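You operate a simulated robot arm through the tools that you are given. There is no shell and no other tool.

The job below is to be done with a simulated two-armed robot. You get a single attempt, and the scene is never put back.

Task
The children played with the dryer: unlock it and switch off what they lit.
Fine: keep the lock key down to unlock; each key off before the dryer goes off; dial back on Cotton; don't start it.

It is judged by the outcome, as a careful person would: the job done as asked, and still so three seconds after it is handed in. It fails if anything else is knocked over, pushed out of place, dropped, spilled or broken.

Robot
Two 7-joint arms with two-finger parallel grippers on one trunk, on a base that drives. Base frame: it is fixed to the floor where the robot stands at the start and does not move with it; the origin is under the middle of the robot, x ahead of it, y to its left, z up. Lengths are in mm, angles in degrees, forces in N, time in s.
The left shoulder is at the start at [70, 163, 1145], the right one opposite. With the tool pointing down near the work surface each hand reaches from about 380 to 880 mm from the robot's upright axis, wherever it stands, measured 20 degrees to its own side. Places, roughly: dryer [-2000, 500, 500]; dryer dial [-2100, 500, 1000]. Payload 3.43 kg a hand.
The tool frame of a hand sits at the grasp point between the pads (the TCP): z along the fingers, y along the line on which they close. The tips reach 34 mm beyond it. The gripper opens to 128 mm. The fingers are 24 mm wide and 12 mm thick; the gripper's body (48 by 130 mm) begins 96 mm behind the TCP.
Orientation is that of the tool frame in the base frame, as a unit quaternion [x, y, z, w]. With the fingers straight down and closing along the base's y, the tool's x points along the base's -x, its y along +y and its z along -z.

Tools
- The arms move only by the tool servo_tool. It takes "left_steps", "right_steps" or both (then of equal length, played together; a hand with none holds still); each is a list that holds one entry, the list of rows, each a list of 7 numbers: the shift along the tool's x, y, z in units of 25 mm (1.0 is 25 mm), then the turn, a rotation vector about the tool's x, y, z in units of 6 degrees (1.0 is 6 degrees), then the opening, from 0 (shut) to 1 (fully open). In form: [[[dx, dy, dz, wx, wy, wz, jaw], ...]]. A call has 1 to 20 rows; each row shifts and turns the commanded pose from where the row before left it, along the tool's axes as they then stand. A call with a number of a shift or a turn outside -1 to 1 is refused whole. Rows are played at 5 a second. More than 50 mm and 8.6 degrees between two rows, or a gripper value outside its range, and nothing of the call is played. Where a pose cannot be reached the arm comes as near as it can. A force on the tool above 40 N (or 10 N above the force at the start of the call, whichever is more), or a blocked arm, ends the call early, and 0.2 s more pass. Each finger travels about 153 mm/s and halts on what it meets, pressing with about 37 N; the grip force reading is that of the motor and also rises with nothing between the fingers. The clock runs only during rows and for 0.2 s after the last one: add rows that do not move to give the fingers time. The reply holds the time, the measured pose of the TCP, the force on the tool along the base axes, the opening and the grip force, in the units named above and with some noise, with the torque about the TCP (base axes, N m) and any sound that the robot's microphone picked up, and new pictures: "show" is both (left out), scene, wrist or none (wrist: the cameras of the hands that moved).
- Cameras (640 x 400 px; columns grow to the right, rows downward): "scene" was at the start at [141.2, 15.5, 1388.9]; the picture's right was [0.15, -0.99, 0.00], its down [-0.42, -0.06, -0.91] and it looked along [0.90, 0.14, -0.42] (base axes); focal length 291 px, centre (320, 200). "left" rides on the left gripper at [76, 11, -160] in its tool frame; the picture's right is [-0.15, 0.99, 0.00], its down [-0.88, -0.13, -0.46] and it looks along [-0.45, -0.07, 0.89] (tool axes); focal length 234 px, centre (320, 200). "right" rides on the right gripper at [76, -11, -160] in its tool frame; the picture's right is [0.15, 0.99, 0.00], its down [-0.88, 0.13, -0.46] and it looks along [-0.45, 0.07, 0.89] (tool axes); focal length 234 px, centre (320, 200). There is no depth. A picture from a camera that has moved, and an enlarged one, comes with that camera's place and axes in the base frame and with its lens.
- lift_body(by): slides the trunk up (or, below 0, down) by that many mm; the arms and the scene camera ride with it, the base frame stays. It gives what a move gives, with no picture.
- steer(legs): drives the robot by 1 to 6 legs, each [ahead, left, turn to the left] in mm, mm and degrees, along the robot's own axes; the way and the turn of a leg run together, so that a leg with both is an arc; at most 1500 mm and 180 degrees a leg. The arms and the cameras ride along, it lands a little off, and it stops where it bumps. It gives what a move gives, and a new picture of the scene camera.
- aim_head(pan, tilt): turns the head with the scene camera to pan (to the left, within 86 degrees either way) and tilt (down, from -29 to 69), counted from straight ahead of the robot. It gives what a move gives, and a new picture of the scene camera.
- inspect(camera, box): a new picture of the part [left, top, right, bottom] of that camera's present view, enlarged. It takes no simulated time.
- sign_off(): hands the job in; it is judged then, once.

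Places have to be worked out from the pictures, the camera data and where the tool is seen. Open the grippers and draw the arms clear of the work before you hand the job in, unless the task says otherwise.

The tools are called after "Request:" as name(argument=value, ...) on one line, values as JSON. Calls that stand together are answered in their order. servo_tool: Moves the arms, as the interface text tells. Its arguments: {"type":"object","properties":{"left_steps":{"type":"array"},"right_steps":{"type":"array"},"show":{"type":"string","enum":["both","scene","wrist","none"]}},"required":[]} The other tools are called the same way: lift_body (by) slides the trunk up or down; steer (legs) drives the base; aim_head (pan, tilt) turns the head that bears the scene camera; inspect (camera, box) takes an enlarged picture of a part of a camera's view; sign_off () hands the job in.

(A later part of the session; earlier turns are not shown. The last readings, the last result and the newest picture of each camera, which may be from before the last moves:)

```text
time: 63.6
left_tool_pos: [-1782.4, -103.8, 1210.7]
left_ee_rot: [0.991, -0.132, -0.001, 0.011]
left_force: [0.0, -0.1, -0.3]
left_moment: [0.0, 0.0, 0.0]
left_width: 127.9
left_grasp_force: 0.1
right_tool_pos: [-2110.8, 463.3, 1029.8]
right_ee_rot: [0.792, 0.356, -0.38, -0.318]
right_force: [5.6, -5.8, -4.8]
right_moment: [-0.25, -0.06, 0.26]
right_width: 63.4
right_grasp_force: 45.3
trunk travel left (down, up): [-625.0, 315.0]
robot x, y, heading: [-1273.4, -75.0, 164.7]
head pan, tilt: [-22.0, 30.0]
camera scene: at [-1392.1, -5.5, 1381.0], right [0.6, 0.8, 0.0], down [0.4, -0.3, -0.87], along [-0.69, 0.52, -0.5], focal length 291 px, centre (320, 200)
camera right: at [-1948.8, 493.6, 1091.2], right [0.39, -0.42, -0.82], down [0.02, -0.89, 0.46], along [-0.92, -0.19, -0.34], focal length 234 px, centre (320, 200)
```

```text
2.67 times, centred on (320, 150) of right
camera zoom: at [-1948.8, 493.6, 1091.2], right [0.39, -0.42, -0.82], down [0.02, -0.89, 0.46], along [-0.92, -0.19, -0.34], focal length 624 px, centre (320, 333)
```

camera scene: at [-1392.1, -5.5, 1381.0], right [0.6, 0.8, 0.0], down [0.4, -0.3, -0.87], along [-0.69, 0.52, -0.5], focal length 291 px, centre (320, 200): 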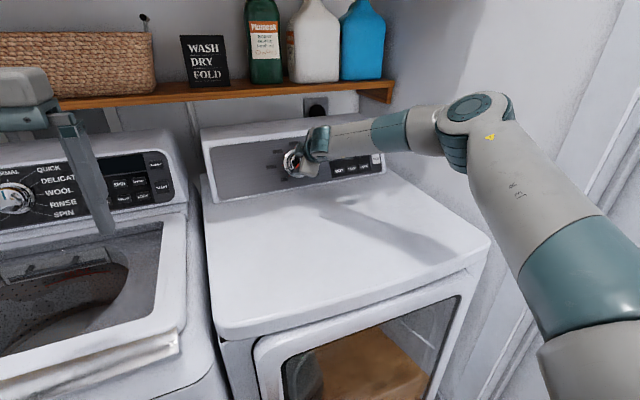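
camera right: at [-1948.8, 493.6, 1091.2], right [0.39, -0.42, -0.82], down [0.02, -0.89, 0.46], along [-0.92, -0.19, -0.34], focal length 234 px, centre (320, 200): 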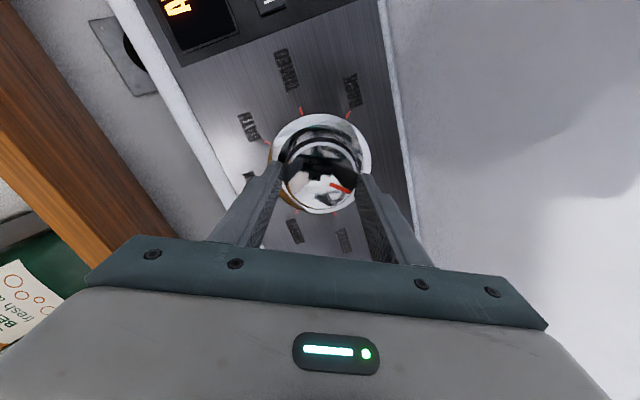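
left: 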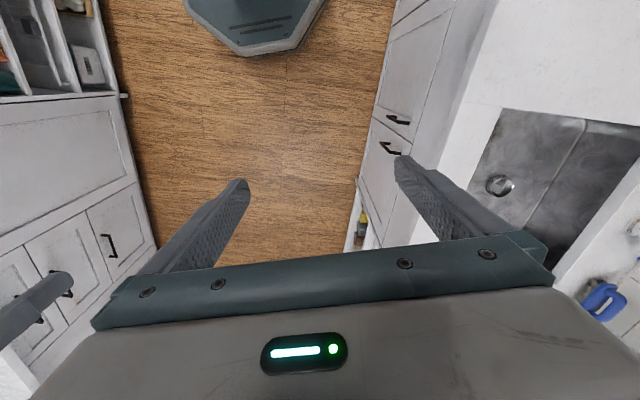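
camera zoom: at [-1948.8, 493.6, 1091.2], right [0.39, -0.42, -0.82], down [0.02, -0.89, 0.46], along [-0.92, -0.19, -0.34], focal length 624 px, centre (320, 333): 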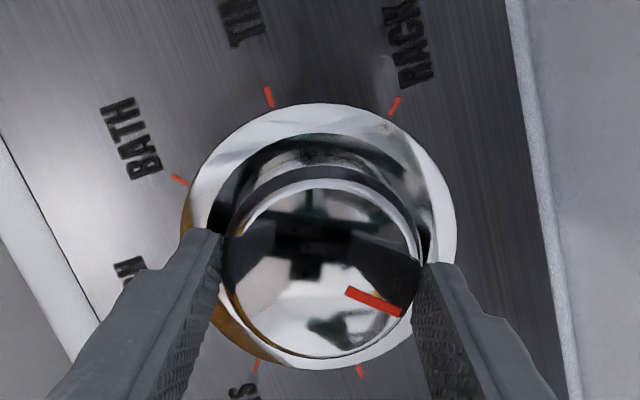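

The knob (63 mm) is gripped. I turn it clockwise by 66 degrees with a slight centring correction, then check the pointer.

Request:
servo_tool(right_steps=[[[0, 0.06, 0, 0, 0, 0.5, 0], [0, 0, 0, 0, 0, 1, 0], [0, 0, 0, 0, 0, 1, 0], [0, 0, 0, 0, 0, 1, 0], [0, 0, 0, 0, 0, 1, 0], [0, 0, 0, 0, 0, 1, 0], [0, 0, 0, 0, 0, 1, 0], [0, 0, 0, 0, 0, 1, 0], [0, 0, 0, 0, 0, 1, 0], [0, 0, 0, 0, 0, 1, 0], [0, 0, 0, 0, 0, 1, 0], [0, 0, 0, 0, 0, 0.5, 0]]])

Request:
inspect(camera="right", box=[200, 75, 440, 225])

Request:
inspect(camera="scene", box=[265, 115, 400, 195])

```text
time: 66.2
left_tool_pos: [-1781.8, -101.7, 1211.0]
left_ee_rot: [0.991, -0.131, -0.003, 0.012]
left_force: [-0.2, -0.2, -0.6]
left_moment: [-0.02, 0.0, -0.01]
left_width: 127.7
left_grasp_force: 0.0
right_tool_pos: [-2111.3, 466.0, 1031.4]
right_ee_rot: [0.859, -0.134, -0.491, -0.059]
right_force: [11.9, 0.0, -6.3]
right_moment: [-0.56, -0.39, 0.8]
right_width: 62.9
right_grasp_force: 45.0
trunk travel left (down, up): [-625.0, 315.0]
robot x, y, heading: [-1271.7, -75.6, 164.8]
head pan, tilt: [-22.0, 30.0]
camera scene: at [-1391.1, -4.3, 1381.1], right [0.6, 0.8, 0.0], down [0.4, -0.3, -0.87], along [-0.69, 0.52, -0.5], focal length 291 px, centre (320, 200)
camera right: at [-1939.3, 426.2, 1047.3], right [-0.22, -0.97, -0.1], down [-0.08, -0.08, 0.99], along [-0.97, 0.22, -0.06], focal length 234 px, centre (320, 200)
```

scene: 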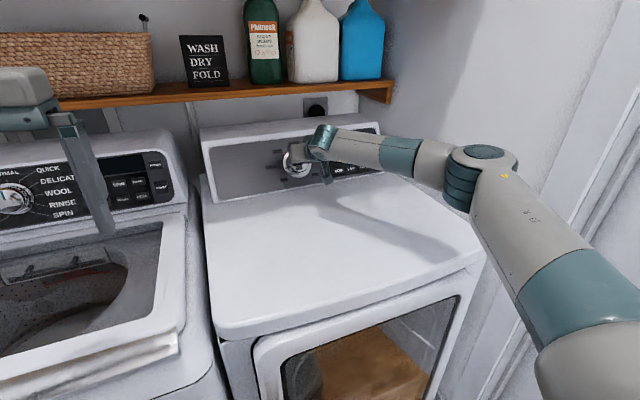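
right: 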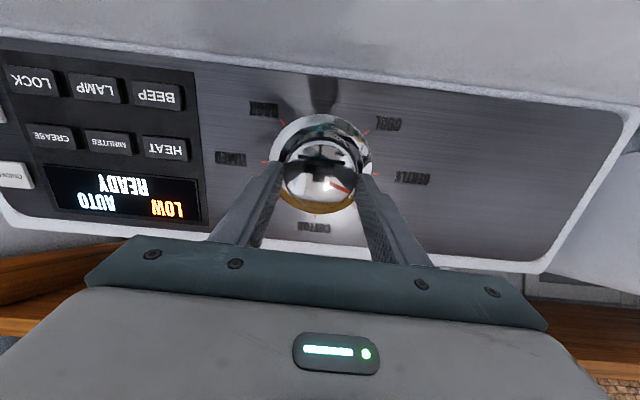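

```text
2.67 times, centred on (320, 150) of right
camera zoom: at [-1939.3, 426.2, 1047.3], right [-0.22, -0.97, -0.1], down [-0.08, -0.08, 0.99], along [-0.97, 0.22, -0.06], focal length 624 px, centre (320, 333)
```

zoom: 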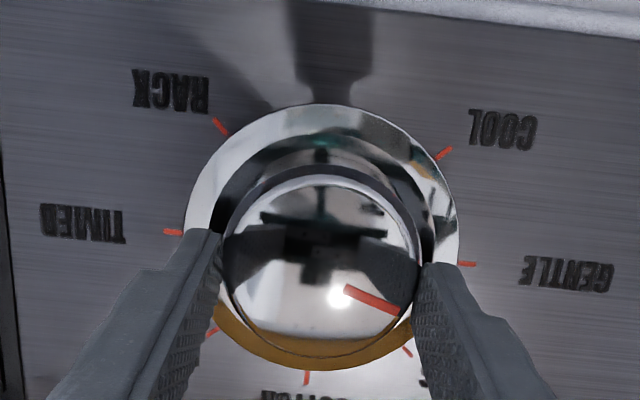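

```text
4.74 times, centred on (332, 155) of scene
camera zoom: at [-1391.1, -4.3, 1381.1], right [0.6, 0.8, 0.0], down [0.4, -0.3, -0.87], along [-0.69, 0.52, -0.5], focal length 1378 px, centre (261, 413)
```

zoom: 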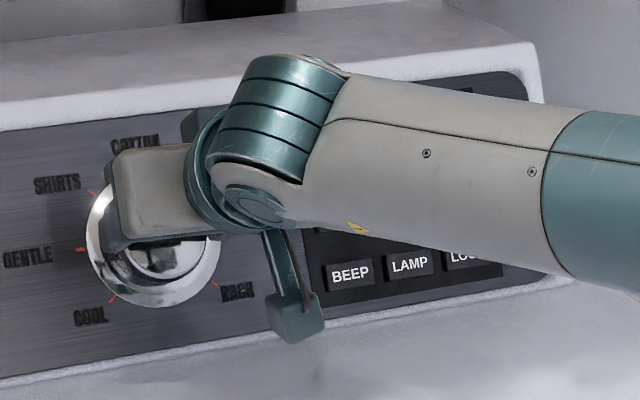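

The knob follows without slipping: the pointer is now between GENTLE and SHIRTS and the display reads LOW AUTO READY. I turn it the remaining 69 degrees with a 2 mm centring correction.

Request:
servo_tool(right_steps=[[[0.08, 0, -0.02, 0, 0, 0.5, 0], [0, 0, 0, 0, 0, 1, 0], [0, 0, 0, 0, 0, 1, 0], [0, 0, 0, 0, 0, 1, 0], [0, 0, 0, 0, 0, 1, 0], [0, 0, 0, 0, 0, 1, 0], [0, 0, 0, 0, 0, 1, 0], [0, 0, 0, 0, 0, 1, 0], [0, 0, 0, 0, 0, 1, 0], [0, 0, 0, 0, 0, 1, 0], [0, 0, 0, 0, 0, 0.5, 0]]])

Request:
inspect(camera="right", box=[200, 75, 440, 225])

Request:
inspect(camera="scene", box=[265, 115, 400, 195])

```text
time: 68.6
left_tool_pos: [-1782.0, -101.3, 1210.8]
left_ee_rot: [0.991, -0.131, -0.002, 0.013]
left_force: [0.2, 0.2, 0.3]
left_moment: [0.0, 0.01, -0.01]
left_width: 128.2
left_grasp_force: 0.1
right_tool_pos: [-2107.9, 467.6, 1029.7]
right_ee_rot: [0.675, -0.545, -0.457, 0.194]
right_force: [-7.7, 22.4, 10.5]
right_moment: [0.11, 0.38, 0.02]
right_width: 63.0
right_grasp_force: 45.5
trunk travel left (down, up): [-625.0, 315.0]
robot x, y, heading: [-1269.1, -72.4, 165.0]
head pan, tilt: [-22.0, 30.0]
camera scene: at [-1391.6, -2.4, 1381.0], right [0.6, 0.8, 0.0], down [0.4, -0.3, -0.87], along [-0.69, 0.52, -0.5], focal length 291 px, centre (320, 200)
camera right: at [-1971.1, 364.0, 1072.2], right [-0.55, -0.46, 0.69], down [0.32, 0.66, 0.69], along [-0.77, 0.6, -0.22], focal length 234 px, centre (320, 200)
```

scene: 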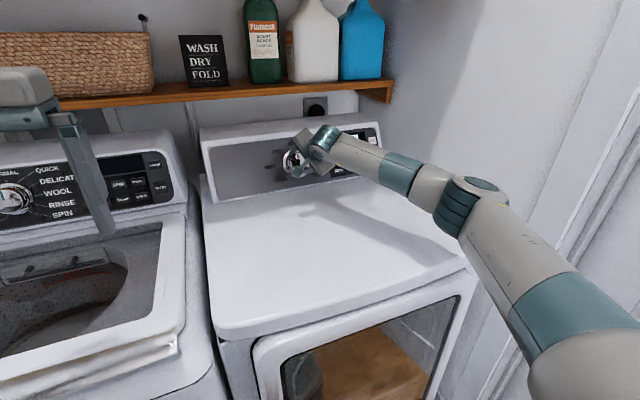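
right: 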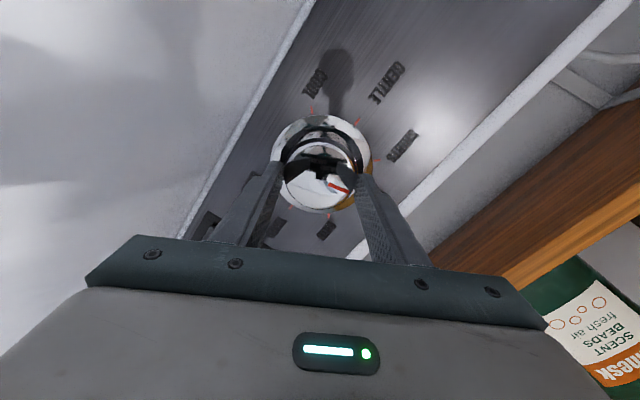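

```text
2.67 times, centred on (320, 150) of right
camera zoom: at [-1971.1, 364.0, 1072.2], right [-0.55, -0.46, 0.69], down [0.32, 0.66, 0.69], along [-0.77, 0.6, -0.22], focal length 624 px, centre (320, 333)
```

zoom: 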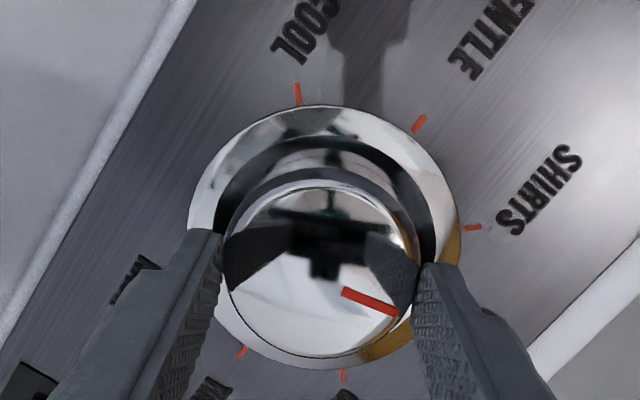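

```text
4.74 times, centred on (332, 155) of scene
camera zoom: at [-1391.6, -2.4, 1381.0], right [0.6, 0.8, 0.0], down [0.4, -0.3, -0.87], along [-0.69, 0.52, -0.5], focal length 1378 px, centre (261, 413)
```

zoom: 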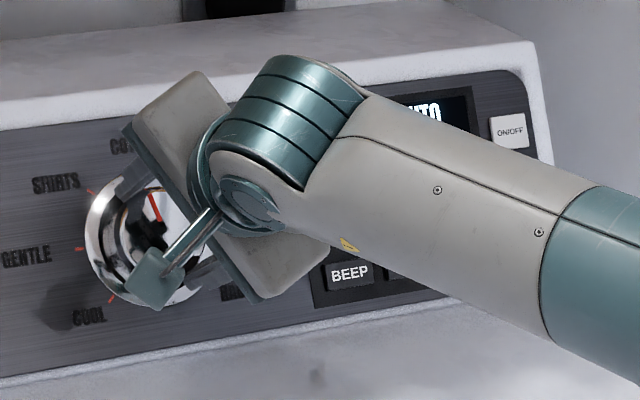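

The grip has turned 126 degrees without slipping; force has built to about 26 N because the commanded centre is a few mm off the knob's axis. I recentre by about 3.5 mm and turn the last 9 degrees.

Request:
servo_tool(right_steps=[[[-0.07, 0.012, 0, 0, 0, 0, 0], [-0.07, 0.013, 0, 0, 0, 0.5, 0], [0, 0, 0, 0, 0, 0.5, 0], [0, 0, 0, 0, 0, 0.5, 0], [0, 0, 0, 0, 0, 0, 0]]])

Request:
inspect(camera="right", box=[200, 75, 440, 225])

Request:
inspect(camera="scene", box=[265, 115, 400, 195])

```text
time: 69.8
left_tool_pos: [-1781.0, -103.3, 1211.4]
left_ee_rot: [0.991, -0.132, -0.002, 0.012]
left_force: [0.6, 0.5, 0.3]
left_moment: [0.0, -0.01, 0.0]
left_width: 128.0
left_grasp_force: 0.1
right_tool_pos: [-2108.9, 467.0, 1030.6]
right_ee_rot: [0.632, -0.597, -0.439, 0.23]
right_force: [14.9, 3.1, -5.6]
right_moment: [-0.43, -0.3, 0.66]
right_width: 63.0
right_grasp_force: 44.7
trunk travel left (down, up): [-625.0, 315.0]
robot x, y, heading: [-1267.9, -74.7, 164.8]
head pan, tilt: [-22.0, 30.0]
camera scene: at [-1390.3, -4.1, 1381.0], right [0.6, 0.8, 0.0], down [0.4, -0.3, -0.87], along [-0.69, 0.52, -0.5], focal length 291 px, centre (320, 200)
camera right: at [-1977.7, 359.6, 1081.4], right [-0.56, -0.32, 0.76], down [0.39, 0.71, 0.59], along [-0.73, 0.63, -0.27], focal length 234 px, centre (320, 200)
```

scene: 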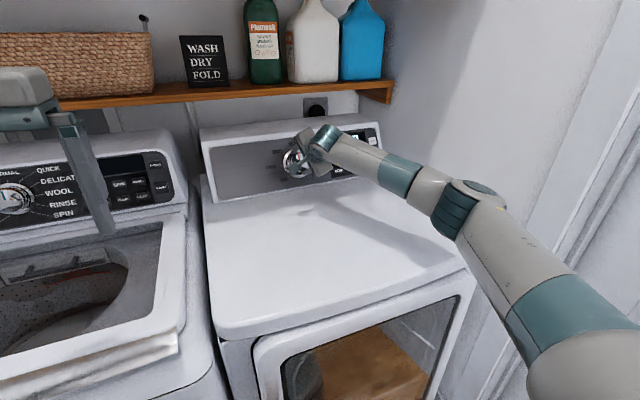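
right: 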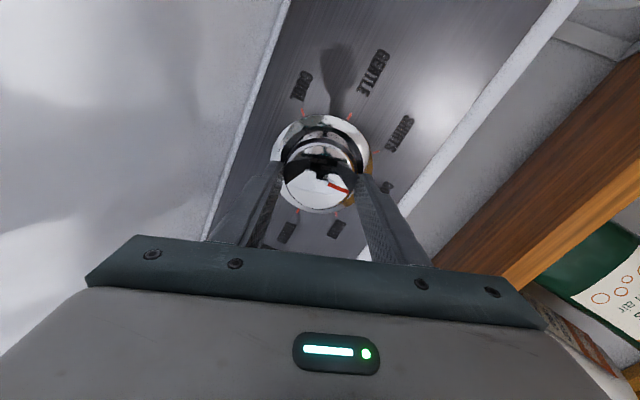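

```text
2.67 times, centred on (320, 150) of right
camera zoom: at [-1977.7, 359.6, 1081.4], right [-0.56, -0.32, 0.76], down [0.39, 0.71, 0.59], along [-0.73, 0.63, -0.27], focal length 624 px, centre (320, 333)
```

zoom: 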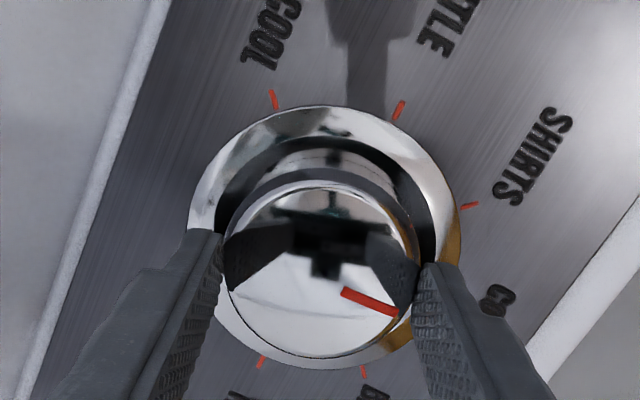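

```text
4.74 times, centred on (332, 155) of scene
camera zoom: at [-1390.3, -4.1, 1381.0], right [0.6, 0.8, 0.0], down [0.4, -0.3, -0.87], along [-0.69, 0.52, -0.5], focal length 1378 px, centre (261, 413)
```

zoom: 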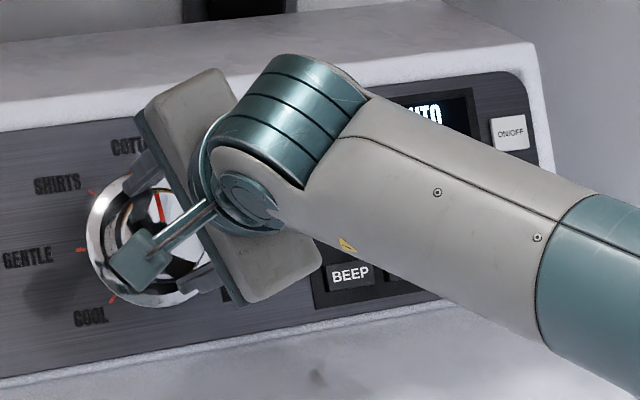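

The tool has turned 135 degrees in all and the pointer appears to be at COTTON, with almost no torque left about the axis. I open the fingers and back straight off to see the dial.

Request:
servo_tool(right_steps=[[[0, 0, 0, 0, 0, 0, 0.8], [0, 0, 0, 0, 0, 0, 1], [0, 0, -0.5, 0, 0, 0, 1], [0, 0, -0.9, 0, 0, 0, 1], [0, 0, -0.9, 0, 0, 0, 1], [0, 0, 0, 0, 0, 0, 1]]])

Request:
inspect(camera="right", box=[200, 60, 440, 210])

Request:
inspect(camera="scene", box=[265, 115, 400, 195])

```text
time: 71.2
left_tool_pos: [-1783.5, -103.8, 1209.8]
left_ee_rot: [0.991, -0.131, -0.002, 0.011]
left_force: [-0.2, 0.4, 0.8]
left_moment: [0.02, 0.02, 0.03]
left_width: 128.1
left_grasp_force: 0.1
right_tool_pos: [-2061.6, 454.5, 1061.0]
right_ee_rot: [0.632, -0.596, -0.439, 0.23]
right_force: [0.6, 0.2, -0.4]
right_moment: [0.0, 0.0, -0.02]
right_width: 128.2
right_grasp_force: 0.1
trunk travel left (down, up): [-625.0, 315.0]
robot x, y, heading: [-1272.3, -72.7, 165.0]
head pan, tilt: [-22.0, 30.0]
camera scene: at [-1392.7, -5.2, 1381.0], right [0.6, 0.8, 0.0], down [0.4, -0.3, -0.87], along [-0.69, 0.52, -0.5], focal length 291 px, centre (320, 200)
camera right: at [-1931.2, 345.7, 1111.9], right [-0.56, -0.32, 0.76], down [0.39, 0.71, 0.59], along [-0.73, 0.63, -0.27], focal length 234 px, centre (320, 200)
```

scene: 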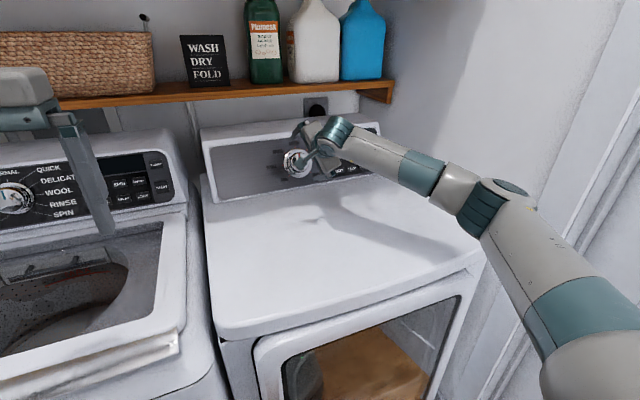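
right: 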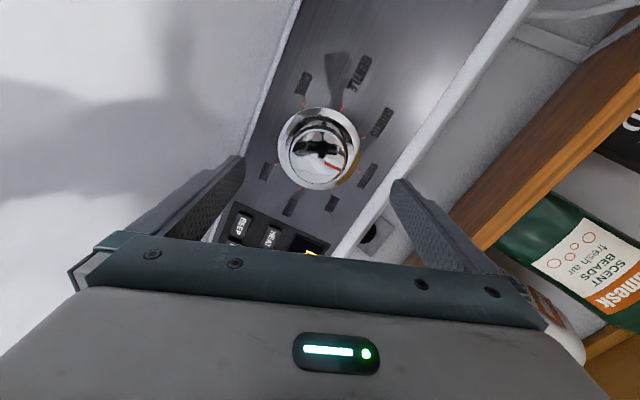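

```text
2.67 times, centred on (320, 135) of right
camera zoom: at [-1931.2, 345.7, 1111.9], right [-0.56, -0.32, 0.76], down [0.39, 0.71, 0.59], along [-0.73, 0.63, -0.27], focal length 624 px, centre (320, 373)
```

zoom: 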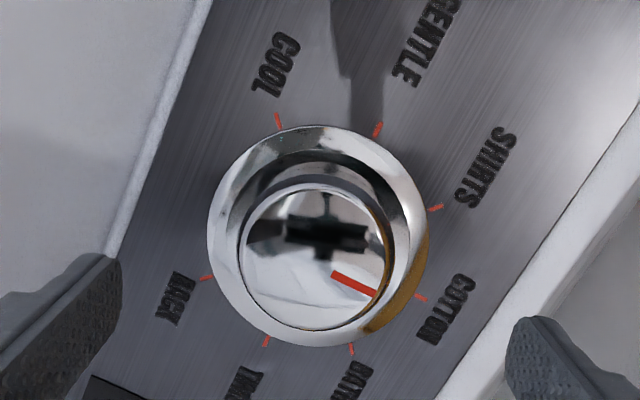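

```text
4.74 times, centred on (332, 155) of scene
camera zoom: at [-1392.7, -5.2, 1381.0], right [0.6, 0.8, 0.0], down [0.4, -0.3, -0.87], along [-0.69, 0.52, -0.5], focal length 1378 px, centre (261, 413)
```

zoom: 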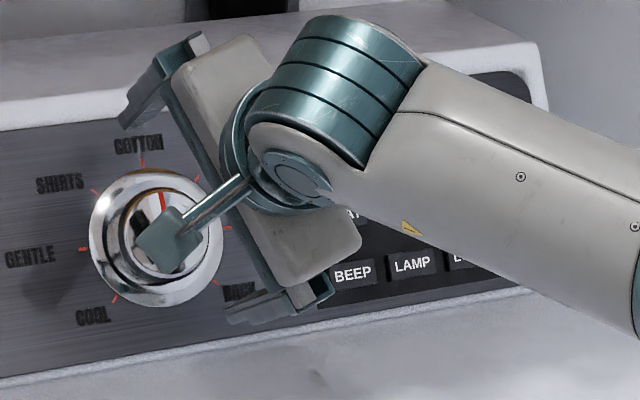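

The dial appears to point at COTTON. I roll the hand back to level and draw away from the panel so the dial and display can be seen clearly.

Request:
servo_tool(right_steps=[[[0, 0, -0.4, 0, 0, -1, 1], [0, 0, -0.4, 0, 0, -1, 1], [0, 0, -0.4, 0, 0, -1, 1], [0, 0, -0.4, 0, 0, -1, 1], [0, 0, 0, 0, 0, -1, 1], [0, 0, 0, 0, 0, -1, 1], [0, 0, 0, 0, 0, -1, 1], [0, 0, 0, 0, 0, -1, 1], [0, 0, 0, 0, 0, -1, 1], [0, 0, 0, 0, 0, -1, 1], [0, 0, 0, 0, 0, -1, 1], [0, 0, 0, 0, 0, -0.5, 0.5], [0, 0, 0, 0, 0, 0, 0]]])

Request:
inspect(camera="right", box=[160, 80, 400, 230])

Request:
inspect(camera="scene", box=[265, 115, 400, 195])

```text
time: 74.0
left_tool_pos: [-1782.1, -104.4, 1211.0]
left_ee_rot: [0.991, -0.131, -0.002, 0.012]
left_force: [0.0, -1.0, -0.1]
left_moment: [-0.01, 0.01, -0.01]
left_width: 128.0
left_grasp_force: 0.0
right_tool_pos: [-2029.0, 443.5, 1080.2]
right_ee_rot: [0.858, -0.133, -0.492, -0.06]
right_force: [0.4, -0.2, -0.5]
right_moment: [0.01, 0.02, -0.01]
right_width: 0.0
right_grasp_force: 32.7
trunk travel left (down, up): [-625.0, 315.0]
robot x, y, heading: [-1275.0, -73.2, 164.8]
head pan, tilt: [-22.0, 30.0]
camera scene: at [-1392.2, -5.1, 1381.1], right [0.6, 0.8, 0.0], down [0.4, -0.3, -0.87], along [-0.69, 0.52, -0.5], focal length 291 px, centre (320, 200)
camera right: at [-1857.2, 404.0, 1096.8], right [-0.21, -0.97, -0.1], down [-0.08, -0.08, 0.99], along [-0.97, 0.22, -0.06], focal length 234 px, centre (320, 200)
```

scene: 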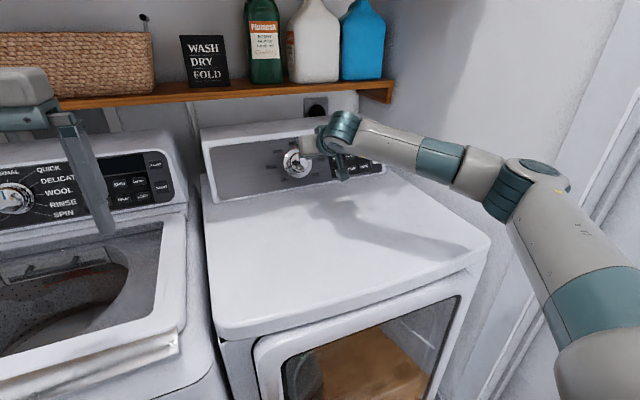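
right: 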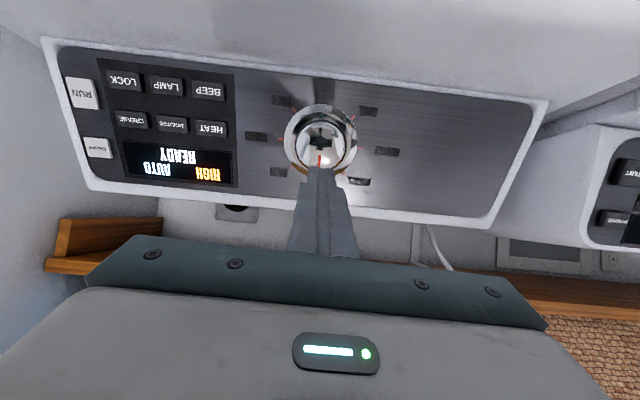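

```text
2.67 times, centred on (280, 155) of right
camera zoom: at [-1857.2, 404.0, 1096.8], right [-0.21, -0.97, -0.1], down [-0.08, -0.08, 0.99], along [-0.97, 0.22, -0.06], focal length 624 px, centre (427, 320)
```

zoom: 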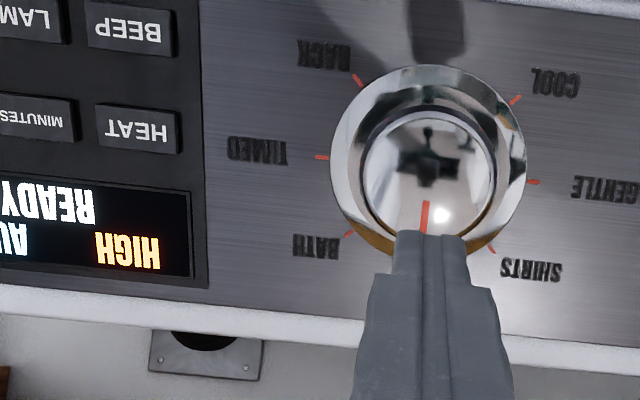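

```text
4.74 times, centred on (332, 155) of scene
camera zoom: at [-1392.2, -5.1, 1381.1], right [0.6, 0.8, 0.0], down [0.4, -0.3, -0.87], along [-0.69, 0.52, -0.5], focal length 1378 px, centre (261, 413)
```

zoom: 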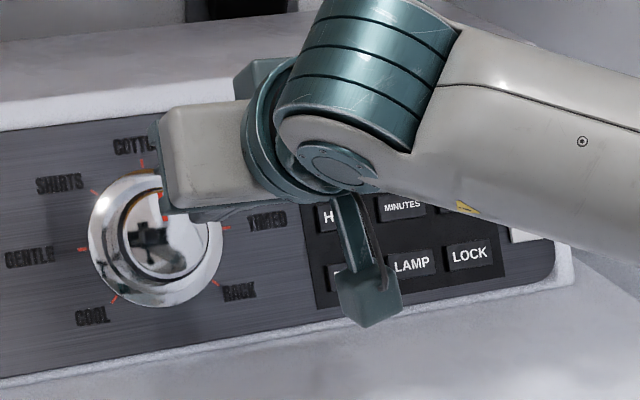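

The display now reads HIGH AUTO READY, matching COTTON, and the pointer is straight up. Next is the ON/OFF key at about lateral 161, z=1037; I move the shut fingers right, well off the panel, yawing 18 degrees right to stay clear of the wall.

Request:
servo_tool(right_steps=[[[-0.016, -0.916, 0.083, 0.431, 0, 0.254, 0], [-0.041, -0.911, 0.124, 0.431, 0, 0.254, 0], [-0.065, -0.902, 0.165, 0.431, 0, 0.254, 0], [-0.089, -0.892, 0.206, 0.431, 0, 0.254, 0], [-0.112, -0.879, 0.246, 0.431, 0, 0.254, 0], [-0.136, -0.864, 0.285, 0.431, 0, 0.254, 0], [-0.158, -0.846, 0.324, 0, 0, 0, 0], [-0.158, -0.846, 0.324, 0, 0, 0, 0], [0, 0, 0, 0, 0, 0, 0]]])

Request:
inspect(camera="right", box=[200, 80, 440, 230])

Request:
inspect(camera="scene", box=[265, 115, 400, 195])

```text
time: 76.0
left_tool_pos: [-1782.0, -103.9, 1210.1]
left_ee_rot: [0.991, -0.131, -0.002, 0.011]
left_force: [0.0, -0.4, -0.2]
left_moment: [0.01, -0.02, -0.02]
left_width: 127.8
left_grasp_force: 0.0
right_tool_pos: [-1992.7, 623.6, 1070.9]
right_ee_rot: [0.829, -0.266, -0.473, -0.136]
right_force: [0.6, 0.3, -0.6]
right_moment: [0.0, 0.02, -0.03]
right_width: 0.2
right_grasp_force: 33.5
trunk travel left (down, up): [-625.0, 315.0]
robot x, y, heading: [-1269.7, -69.1, 164.7]
head pan, tilt: [-22.0, 30.0]
camera scene: at [-1392.3, -5.5, 1381.1], right [0.6, 0.8, 0.0], down [0.4, -0.3, -0.87], along [-0.69, 0.52, -0.5], focal length 291 px, centre (320, 200)
camera right: at [-1842.1, 533.0, 1088.8], right [-0.5, -0.86, -0.1], down [-0.11, -0.05, 0.99], along [-0.86, 0.51, -0.07], focal length 234 px, centre (320, 200)
```

scene: 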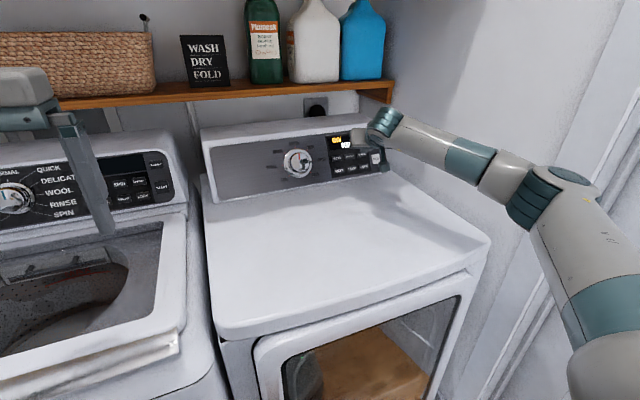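
right: 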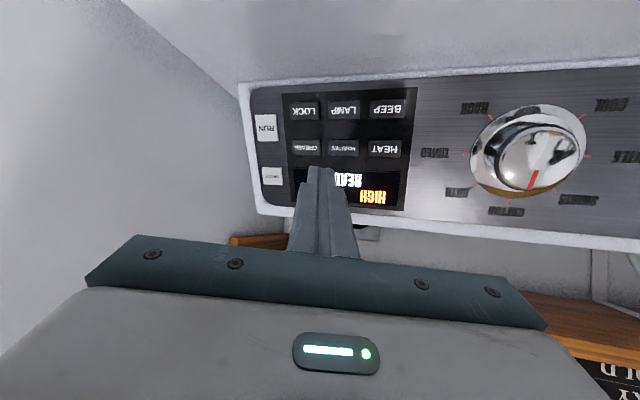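

```text
2.67 times, centred on (320, 155) of right
camera zoom: at [-1842.1, 533.0, 1088.8], right [-0.5, -0.86, -0.1], down [-0.11, -0.05, 0.99], along [-0.86, 0.51, -0.07], focal length 624 px, centre (320, 320)
```

zoom: 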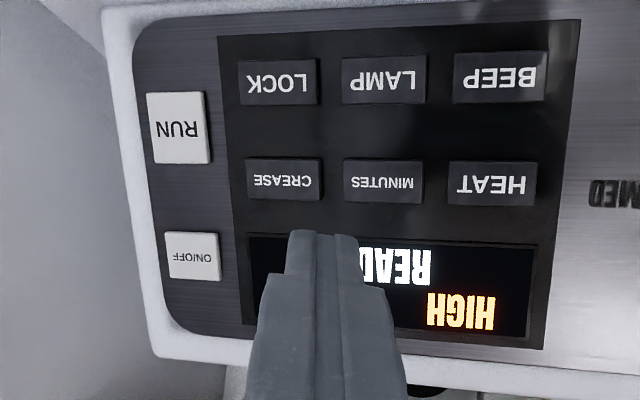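

```text
4.74 times, centred on (332, 155) of scene
camera zoom: at [-1392.3, -5.5, 1381.1], right [0.6, 0.8, 0.0], down [0.4, -0.3, -0.87], along [-0.69, 0.52, -0.5], focal length 1378 px, centre (261, 413)
```

zoom: 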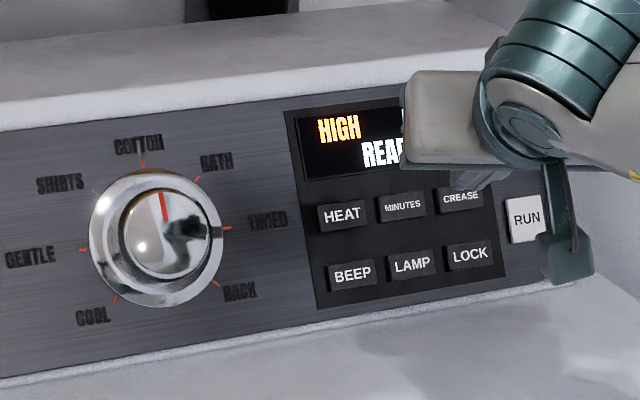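

The dial sits on COTTON and all three key bars are dark. I close in toward ON/OFF, stopping about 30 mm in front of it.

Request:
servo_tool(right_steps=[[[-0.58, -0.606, 0.942, 0, 0, 0, 0], [-0.58, -0.606, 0.942, 0, 0, 0, 0], [-0.58, -0.606, 0.942, 0, 0, 0, 0], [-0.58, -0.606, 0.942, 0, 0, 0, 0], [0, 0, 0, 0, 0, 0, 0]]])

Request:
inspect(camera="right", box=[220, 80, 420, 205])

```text
time: 77.2
left_tool_pos: [-1781.2, -102.8, 1211.0]
left_ee_rot: [0.991, -0.131, -0.003, 0.011]
left_force: [0.6, -0.1, 0.0]
left_moment: [0.01, 0.03, 0.02]
left_width: 128.0
left_grasp_force: 0.0
right_tool_pos: [-2047.4, 737.5, 1070.0]
right_ee_rot: [0.829, -0.266, -0.473, -0.136]
right_force: [-0.6, 0.0, -0.2]
right_moment: [-0.03, 0.02, 0.03]
right_width: 0.0
right_grasp_force: 33.0
trunk travel left (down, up): [-625.0, 315.0]
robot x, y, heading: [-1271.2, -76.0, 164.7]
head pan, tilt: [-22.0, 30.0]
camera scene: at [-1391.2, -4.7, 1381.2], right [0.6, 0.8, 0.0], down [0.4, -0.3, -0.87], along [-0.69, 0.52, -0.5], focal length 291 px, centre (320, 200)
camera right: at [-1896.1, 645.7, 1087.3], right [-0.5, -0.86, -0.1], down [-0.11, -0.05, 0.99], along [-0.86, 0.51, -0.07], focal length 234 px, centre (320, 200)
```

scene: 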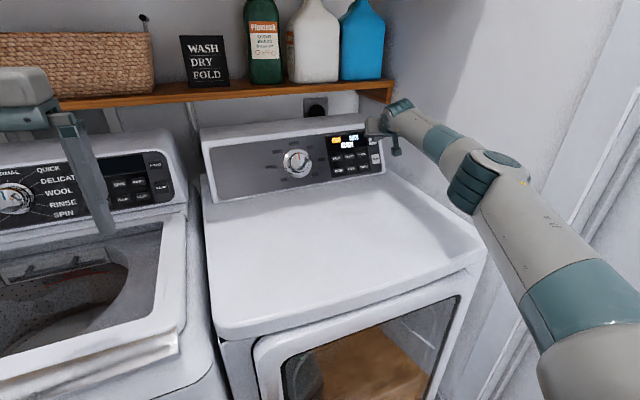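
right: 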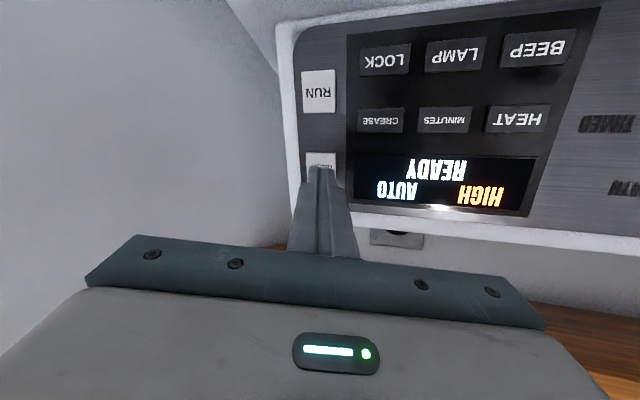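

```text
3.20 times, centred on (320, 142) of right
camera zoom: at [-1896.1, 645.7, 1087.3], right [-0.5, -0.86, -0.1], down [-0.11, -0.05, 0.99], along [-0.86, 0.51, -0.07], focal length 749 px, centre (320, 384)
```

zoom: 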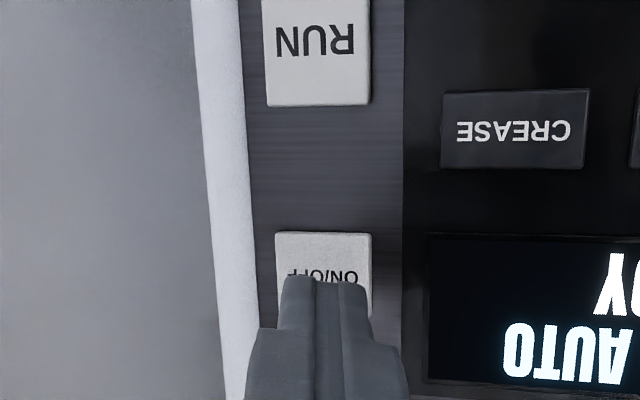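

The fingertip is lined up with ON/OFF (contact about 30 mm ahead, RUN is well below it). Keys are off and the dial is on COTTON, so I now give ON/OFF one short press and withdraw.

Request:
servo_tool(right_steps=[[[0, 0.04, 0.6, 0, 0, 0, 0], [0, 0.04, 0.4, 0, 0, 0, 0], [0, 0, 0.12, 0, 0, 0, 0], [0, 0, 0.1, 0, 0, 0, 0], [0, 0, 0.04, 0, 0, 0, 0], [0, 0, -0.4, 0, 0, 0, 0], [0, 0, -0.6, 0, 0, 0, 0], [0, 0, -0.8, 0, 0, 0, 0]]])

Request:
inspect(camera="right", box=[240, 0, 640, 250])

Request:
inspect(camera="scene", box=[265, 115, 400, 195])

```text
time: 79.0
left_tool_pos: [-1781.0, -103.2, 1211.0]
left_ee_rot: [0.991, -0.131, -0.003, 0.012]
left_force: [0.2, 0.7, -0.2]
left_moment: [0.04, 0.03, 0.0]
left_width: 127.6
left_grasp_force: 0.1
right_tool_pos: [-2027.2, 724.2, 1084.8]
right_ee_rot: [0.829, -0.267, -0.473, -0.135]
right_force: [-0.6, 1.5, 0.5]
right_moment: [0.02, -0.03, 0.06]
right_width: 0.3
right_grasp_force: 33.2
right hand out of reach, approached as far as the arm can: row 2, 4
trunk travel left (down, up): [-625.0, 315.0]
robot x, y, heading: [-1268.1, -75.0, 164.6]
head pan, tilt: [-22.0, 30.0]
camera scene: at [-1390.9, -5.0, 1381.2], right [0.6, 0.8, 0.0], down [0.4, -0.3, -0.87], along [-0.69, 0.52, -0.5], focal length 291 px, centre (320, 200)
camera right: at [-1877.4, 633.2, 1101.7], right [-0.5, -0.86, -0.1], down [-0.11, -0.05, 0.99], along [-0.86, 0.51, -0.07], focal length 234 px, centre (320, 200)
```

scene: 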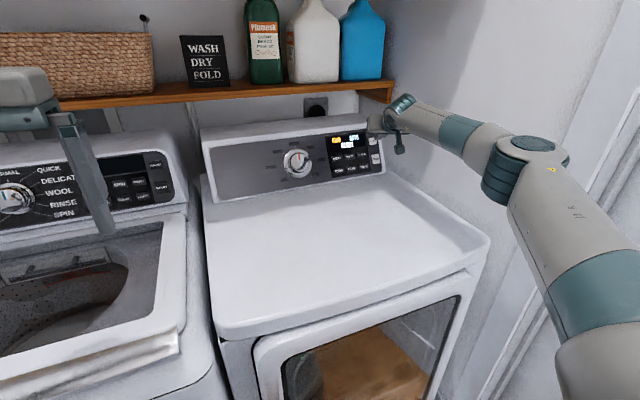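
right: 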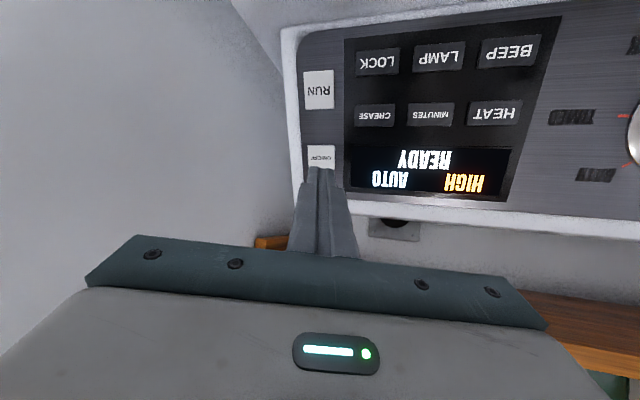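

```text
1.60 times, centred on (440, 125) of right
camera zoom: at [-1877.4, 633.2, 1101.7], right [-0.5, -0.86, -0.1], down [-0.11, -0.05, 0.99], along [-0.86, 0.51, -0.07], focal length 375 px, centre (128, 320)
```

zoom: 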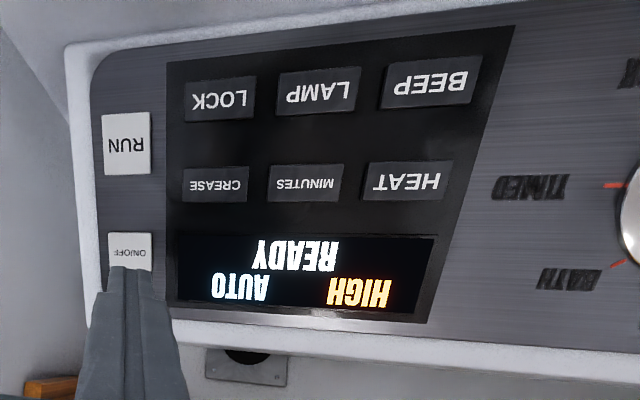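

```text
4.74 times, centred on (332, 155) of scene
camera zoom: at [-1390.9, -5.0, 1381.2], right [0.6, 0.8, 0.0], down [0.4, -0.3, -0.87], along [-0.69, 0.52, -0.5], focal length 1378 px, centre (261, 413)
```

zoom: 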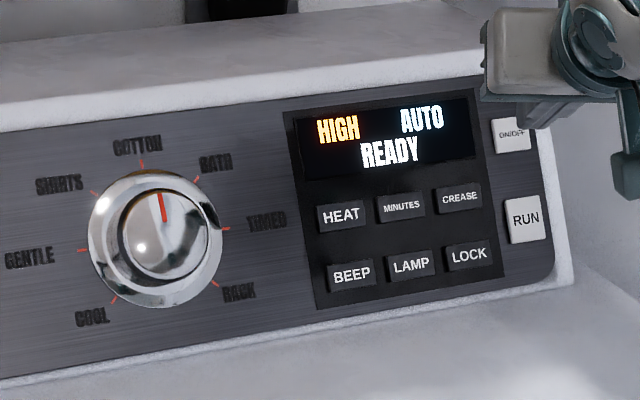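

No click: the arm ran out of reach about 15 mm short of ON/OFF, and the display still shows READY. I draw the hand back 80 mm, then drive the base 70 mm closer (240 mm of clearance remains in front).

Request:
servo_tool(right_steps=[[[0, 0, -0.8, 0, 0, 0, 0], [0, 0, -0.8, 0, 0, 0, 0], [0, 0, -0.8, 0, 0, 0, 0], [0, 0, -0.8, 0, 0, 0, 0]]], show="none")

Request:
steer(legs=[[70, 0, 0]])

```text
time: 80.0
left_tool_pos: [-1782.4, -103.4, 1210.6]
left_ee_rot: [0.991, -0.131, -0.002, 0.012]
left_force: [0.1, 0.5, 0.1]
left_moment: [0.0, 0.05, 0.02]
left_width: 127.9
left_grasp_force: 0.2
right_tool_pos: [-1970.6, 685.3, 1125.0]
right_ee_rot: [0.829, -0.266, -0.473, -0.136]
right_force: [-0.2, -0.1, -0.5]
right_moment: [0.0, 0.0, 0.0]
right_width: 0.0
right_grasp_force: 33.4
trunk travel left (down, up): [-625.0, 315.0]
robot x, y, heading: [-1271.3, -75.6, 164.9]
head pan, tilt: [-22.0, 30.0]
```

```text
time: 81.0
left_tool_pos: [-1850.6, -84.6, 1209.5]
left_ee_rot: [0.991, -0.132, -0.003, 0.011]
left_force: [-0.4, 0.6, -1.3]
left_moment: [-0.01, -0.01, 0.03]
left_width: 127.7
left_grasp_force: 0.0
right_tool_pos: [-2039.8, 704.1, 1125.9]
right_ee_rot: [0.829, -0.267, -0.472, -0.136]
right_force: [-0.2, -0.7, -0.3]
right_moment: [0.0, 0.02, 0.02]
right_width: 0.1
right_grasp_force: 33.4
trunk travel left (down, up): [-625.0, 315.0]
robot x, y, heading: [-1341.0, -54.1, 165.0]
head pan, tilt: [-22.0, 30.0]
camera scene: at [-1460.3, 13.6, 1381.2], right [0.61, 0.8, 0.0], down [0.4, -0.3, -0.87], along [-0.69, 0.52, -0.5], focal length 291 px, centre (320, 200)
```

scene: 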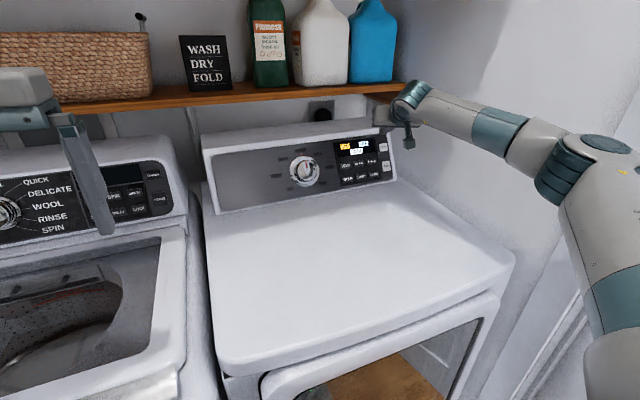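

The base is now at (-1341, -54) and the hand followed. I bring the fingertip down again to about 32 mm in front of ON/OFF.

Request:
servo_tool(right_steps=[[[0.448, -0.303, 0.65, 0, 0, 0, 0], [0.448, -0.303, 0.65, 0, 0, 0, 0], [0.448, -0.303, 0.65, 0, 0, 0, 0], [0, 0, 0, 0, 0, 0, 0]]])

Request:
inspect(camera="right", box=[220, 80, 420, 205])

```text
time: 82.0
left_tool_pos: [-1851.4, -84.7, 1210.7]
left_ee_rot: [0.991, -0.132, -0.003, 0.011]
left_force: [1.5, 0.0, 0.0]
left_moment: [0.04, 0.01, -0.03]
left_width: 128.1
left_grasp_force: 0.1
right_tool_pos: [-2045.6, 735.3, 1068.2]
right_ee_rot: [0.829, -0.266, -0.473, -0.136]
right_force: [0.2, -0.1, 0.5]
right_moment: [-0.02, 0.0, 0.03]
right_width: 0.0
right_grasp_force: 33.2
trunk travel left (down, up): [-625.0, 315.0]
robot x, y, heading: [-1340.5, -56.2, 164.9]
head pan, tilt: [-22.0, 30.0]
camera scene: at [-1459.7, 13.2, 1381.2], right [0.61, 0.8, 0.0], down [0.4, -0.3, -0.87], along [-0.69, 0.52, -0.5], focal length 291 px, centre (320, 200)
camera right: at [-1895.5, 644.4, 1085.5], right [-0.5, -0.86, -0.1], down [-0.11, -0.05, 0.99], along [-0.86, 0.51, -0.07], focal length 234 px, centre (320, 200)
```

scene: 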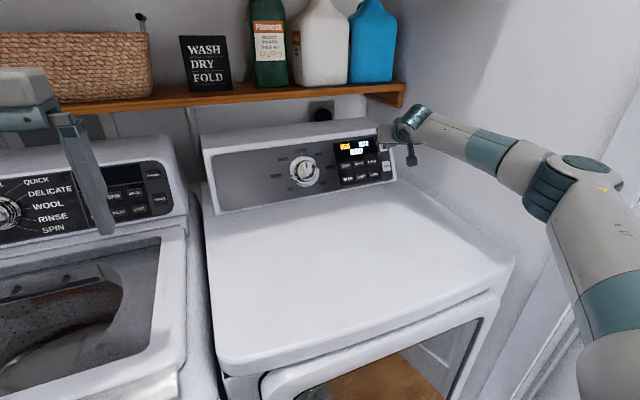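
right: 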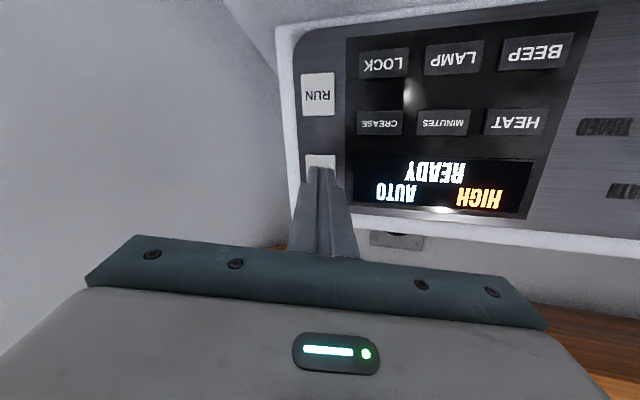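

```text
3.20 times, centred on (320, 142) of right
camera zoom: at [-1895.5, 644.4, 1085.5], right [-0.5, -0.86, -0.1], down [-0.11, -0.05, 0.99], along [-0.86, 0.51, -0.07], focal length 749 px, centre (320, 384)
```

zoom: 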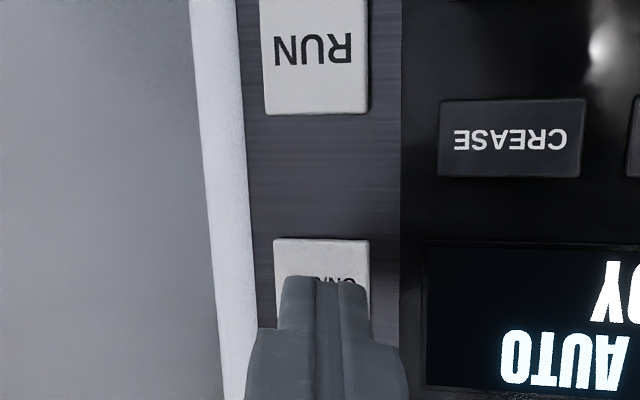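

Aligned again; contact is expected about 31 mm ahead. I give ON/OFF one short press and withdraw.

Request:
servo_tool(right_steps=[[[-0.08, 0, 0.6, 0, 0, 0, 0], [0, 0, 0.4, 0, 0, 0, 0], [0, 0, 0.14, 0, 0, 0, 0], [0, 0, 0.1, 0, 0, 0, 0], [0, 0, 0.05, 0, 0, 0, 0], [0, 0, -0.4, 0, 0, 0, 0], [0, 0, -0.6, 0, 0, 0, 0], [0, 0, -0.8, 0, 0, 0, 0]]])

Request:
inspect(camera="scene", box=[270, 115, 420, 205])

```text
time: 83.8
left_tool_pos: [-1850.9, -84.9, 1210.3]
left_ee_rot: [0.991, -0.132, -0.001, 0.011]
left_force: [-0.2, 0.4, -0.8]
left_moment: [-0.01, 0.0, -0.04]
left_width: 127.8
left_grasp_force: 0.0
right_tool_pos: [-2040.6, 730.5, 1078.1]
right_ee_rot: [0.829, -0.266, -0.473, -0.136]
right_force: [-0.3, -0.1, 0.8]
right_moment: [-0.02, -0.03, 0.03]
right_width: 0.1
right_grasp_force: 33.0
trunk travel left (down, up): [-625.0, 315.0]
robot x, y, heading: [-1337.5, -54.1, 164.7]
head pan, tilt: [-22.0, 30.0]
heard: click
camera scene: at [-1459.8, 14.0, 1381.1], right [0.6, 0.8, 0.0], down [0.4, -0.3, -0.87], along [-0.69, 0.52, -0.5], focal length 291 px, centre (320, 200)
camera right: at [-1890.7, 639.6, 1095.6], right [-0.5, -0.86, -0.1], down [-0.11, -0.05, 0.99], along [-0.86, 0.51, -0.07], focal length 234 px, centre (320, 200)
```

scene: 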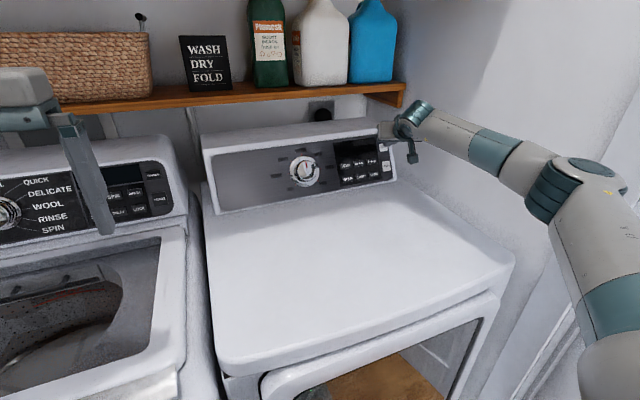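
right: 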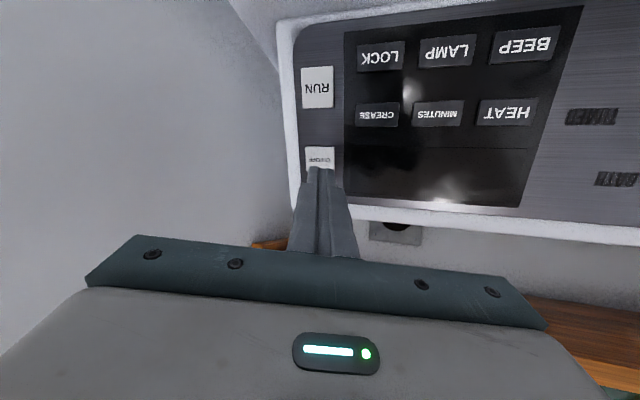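

```text
4.27 times, centred on (345, 160) of scene
camera zoom: at [-1459.8, 14.0, 1381.1], right [0.6, 0.8, 0.0], down [0.4, -0.3, -0.87], along [-0.69, 0.52, -0.5], focal length 1241 px, centre (213, 371)
```

zoom: 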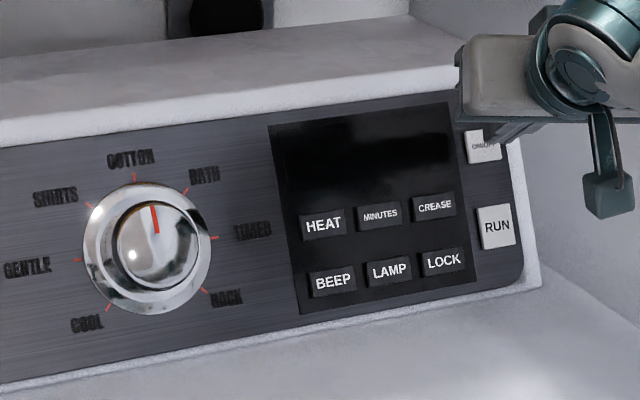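

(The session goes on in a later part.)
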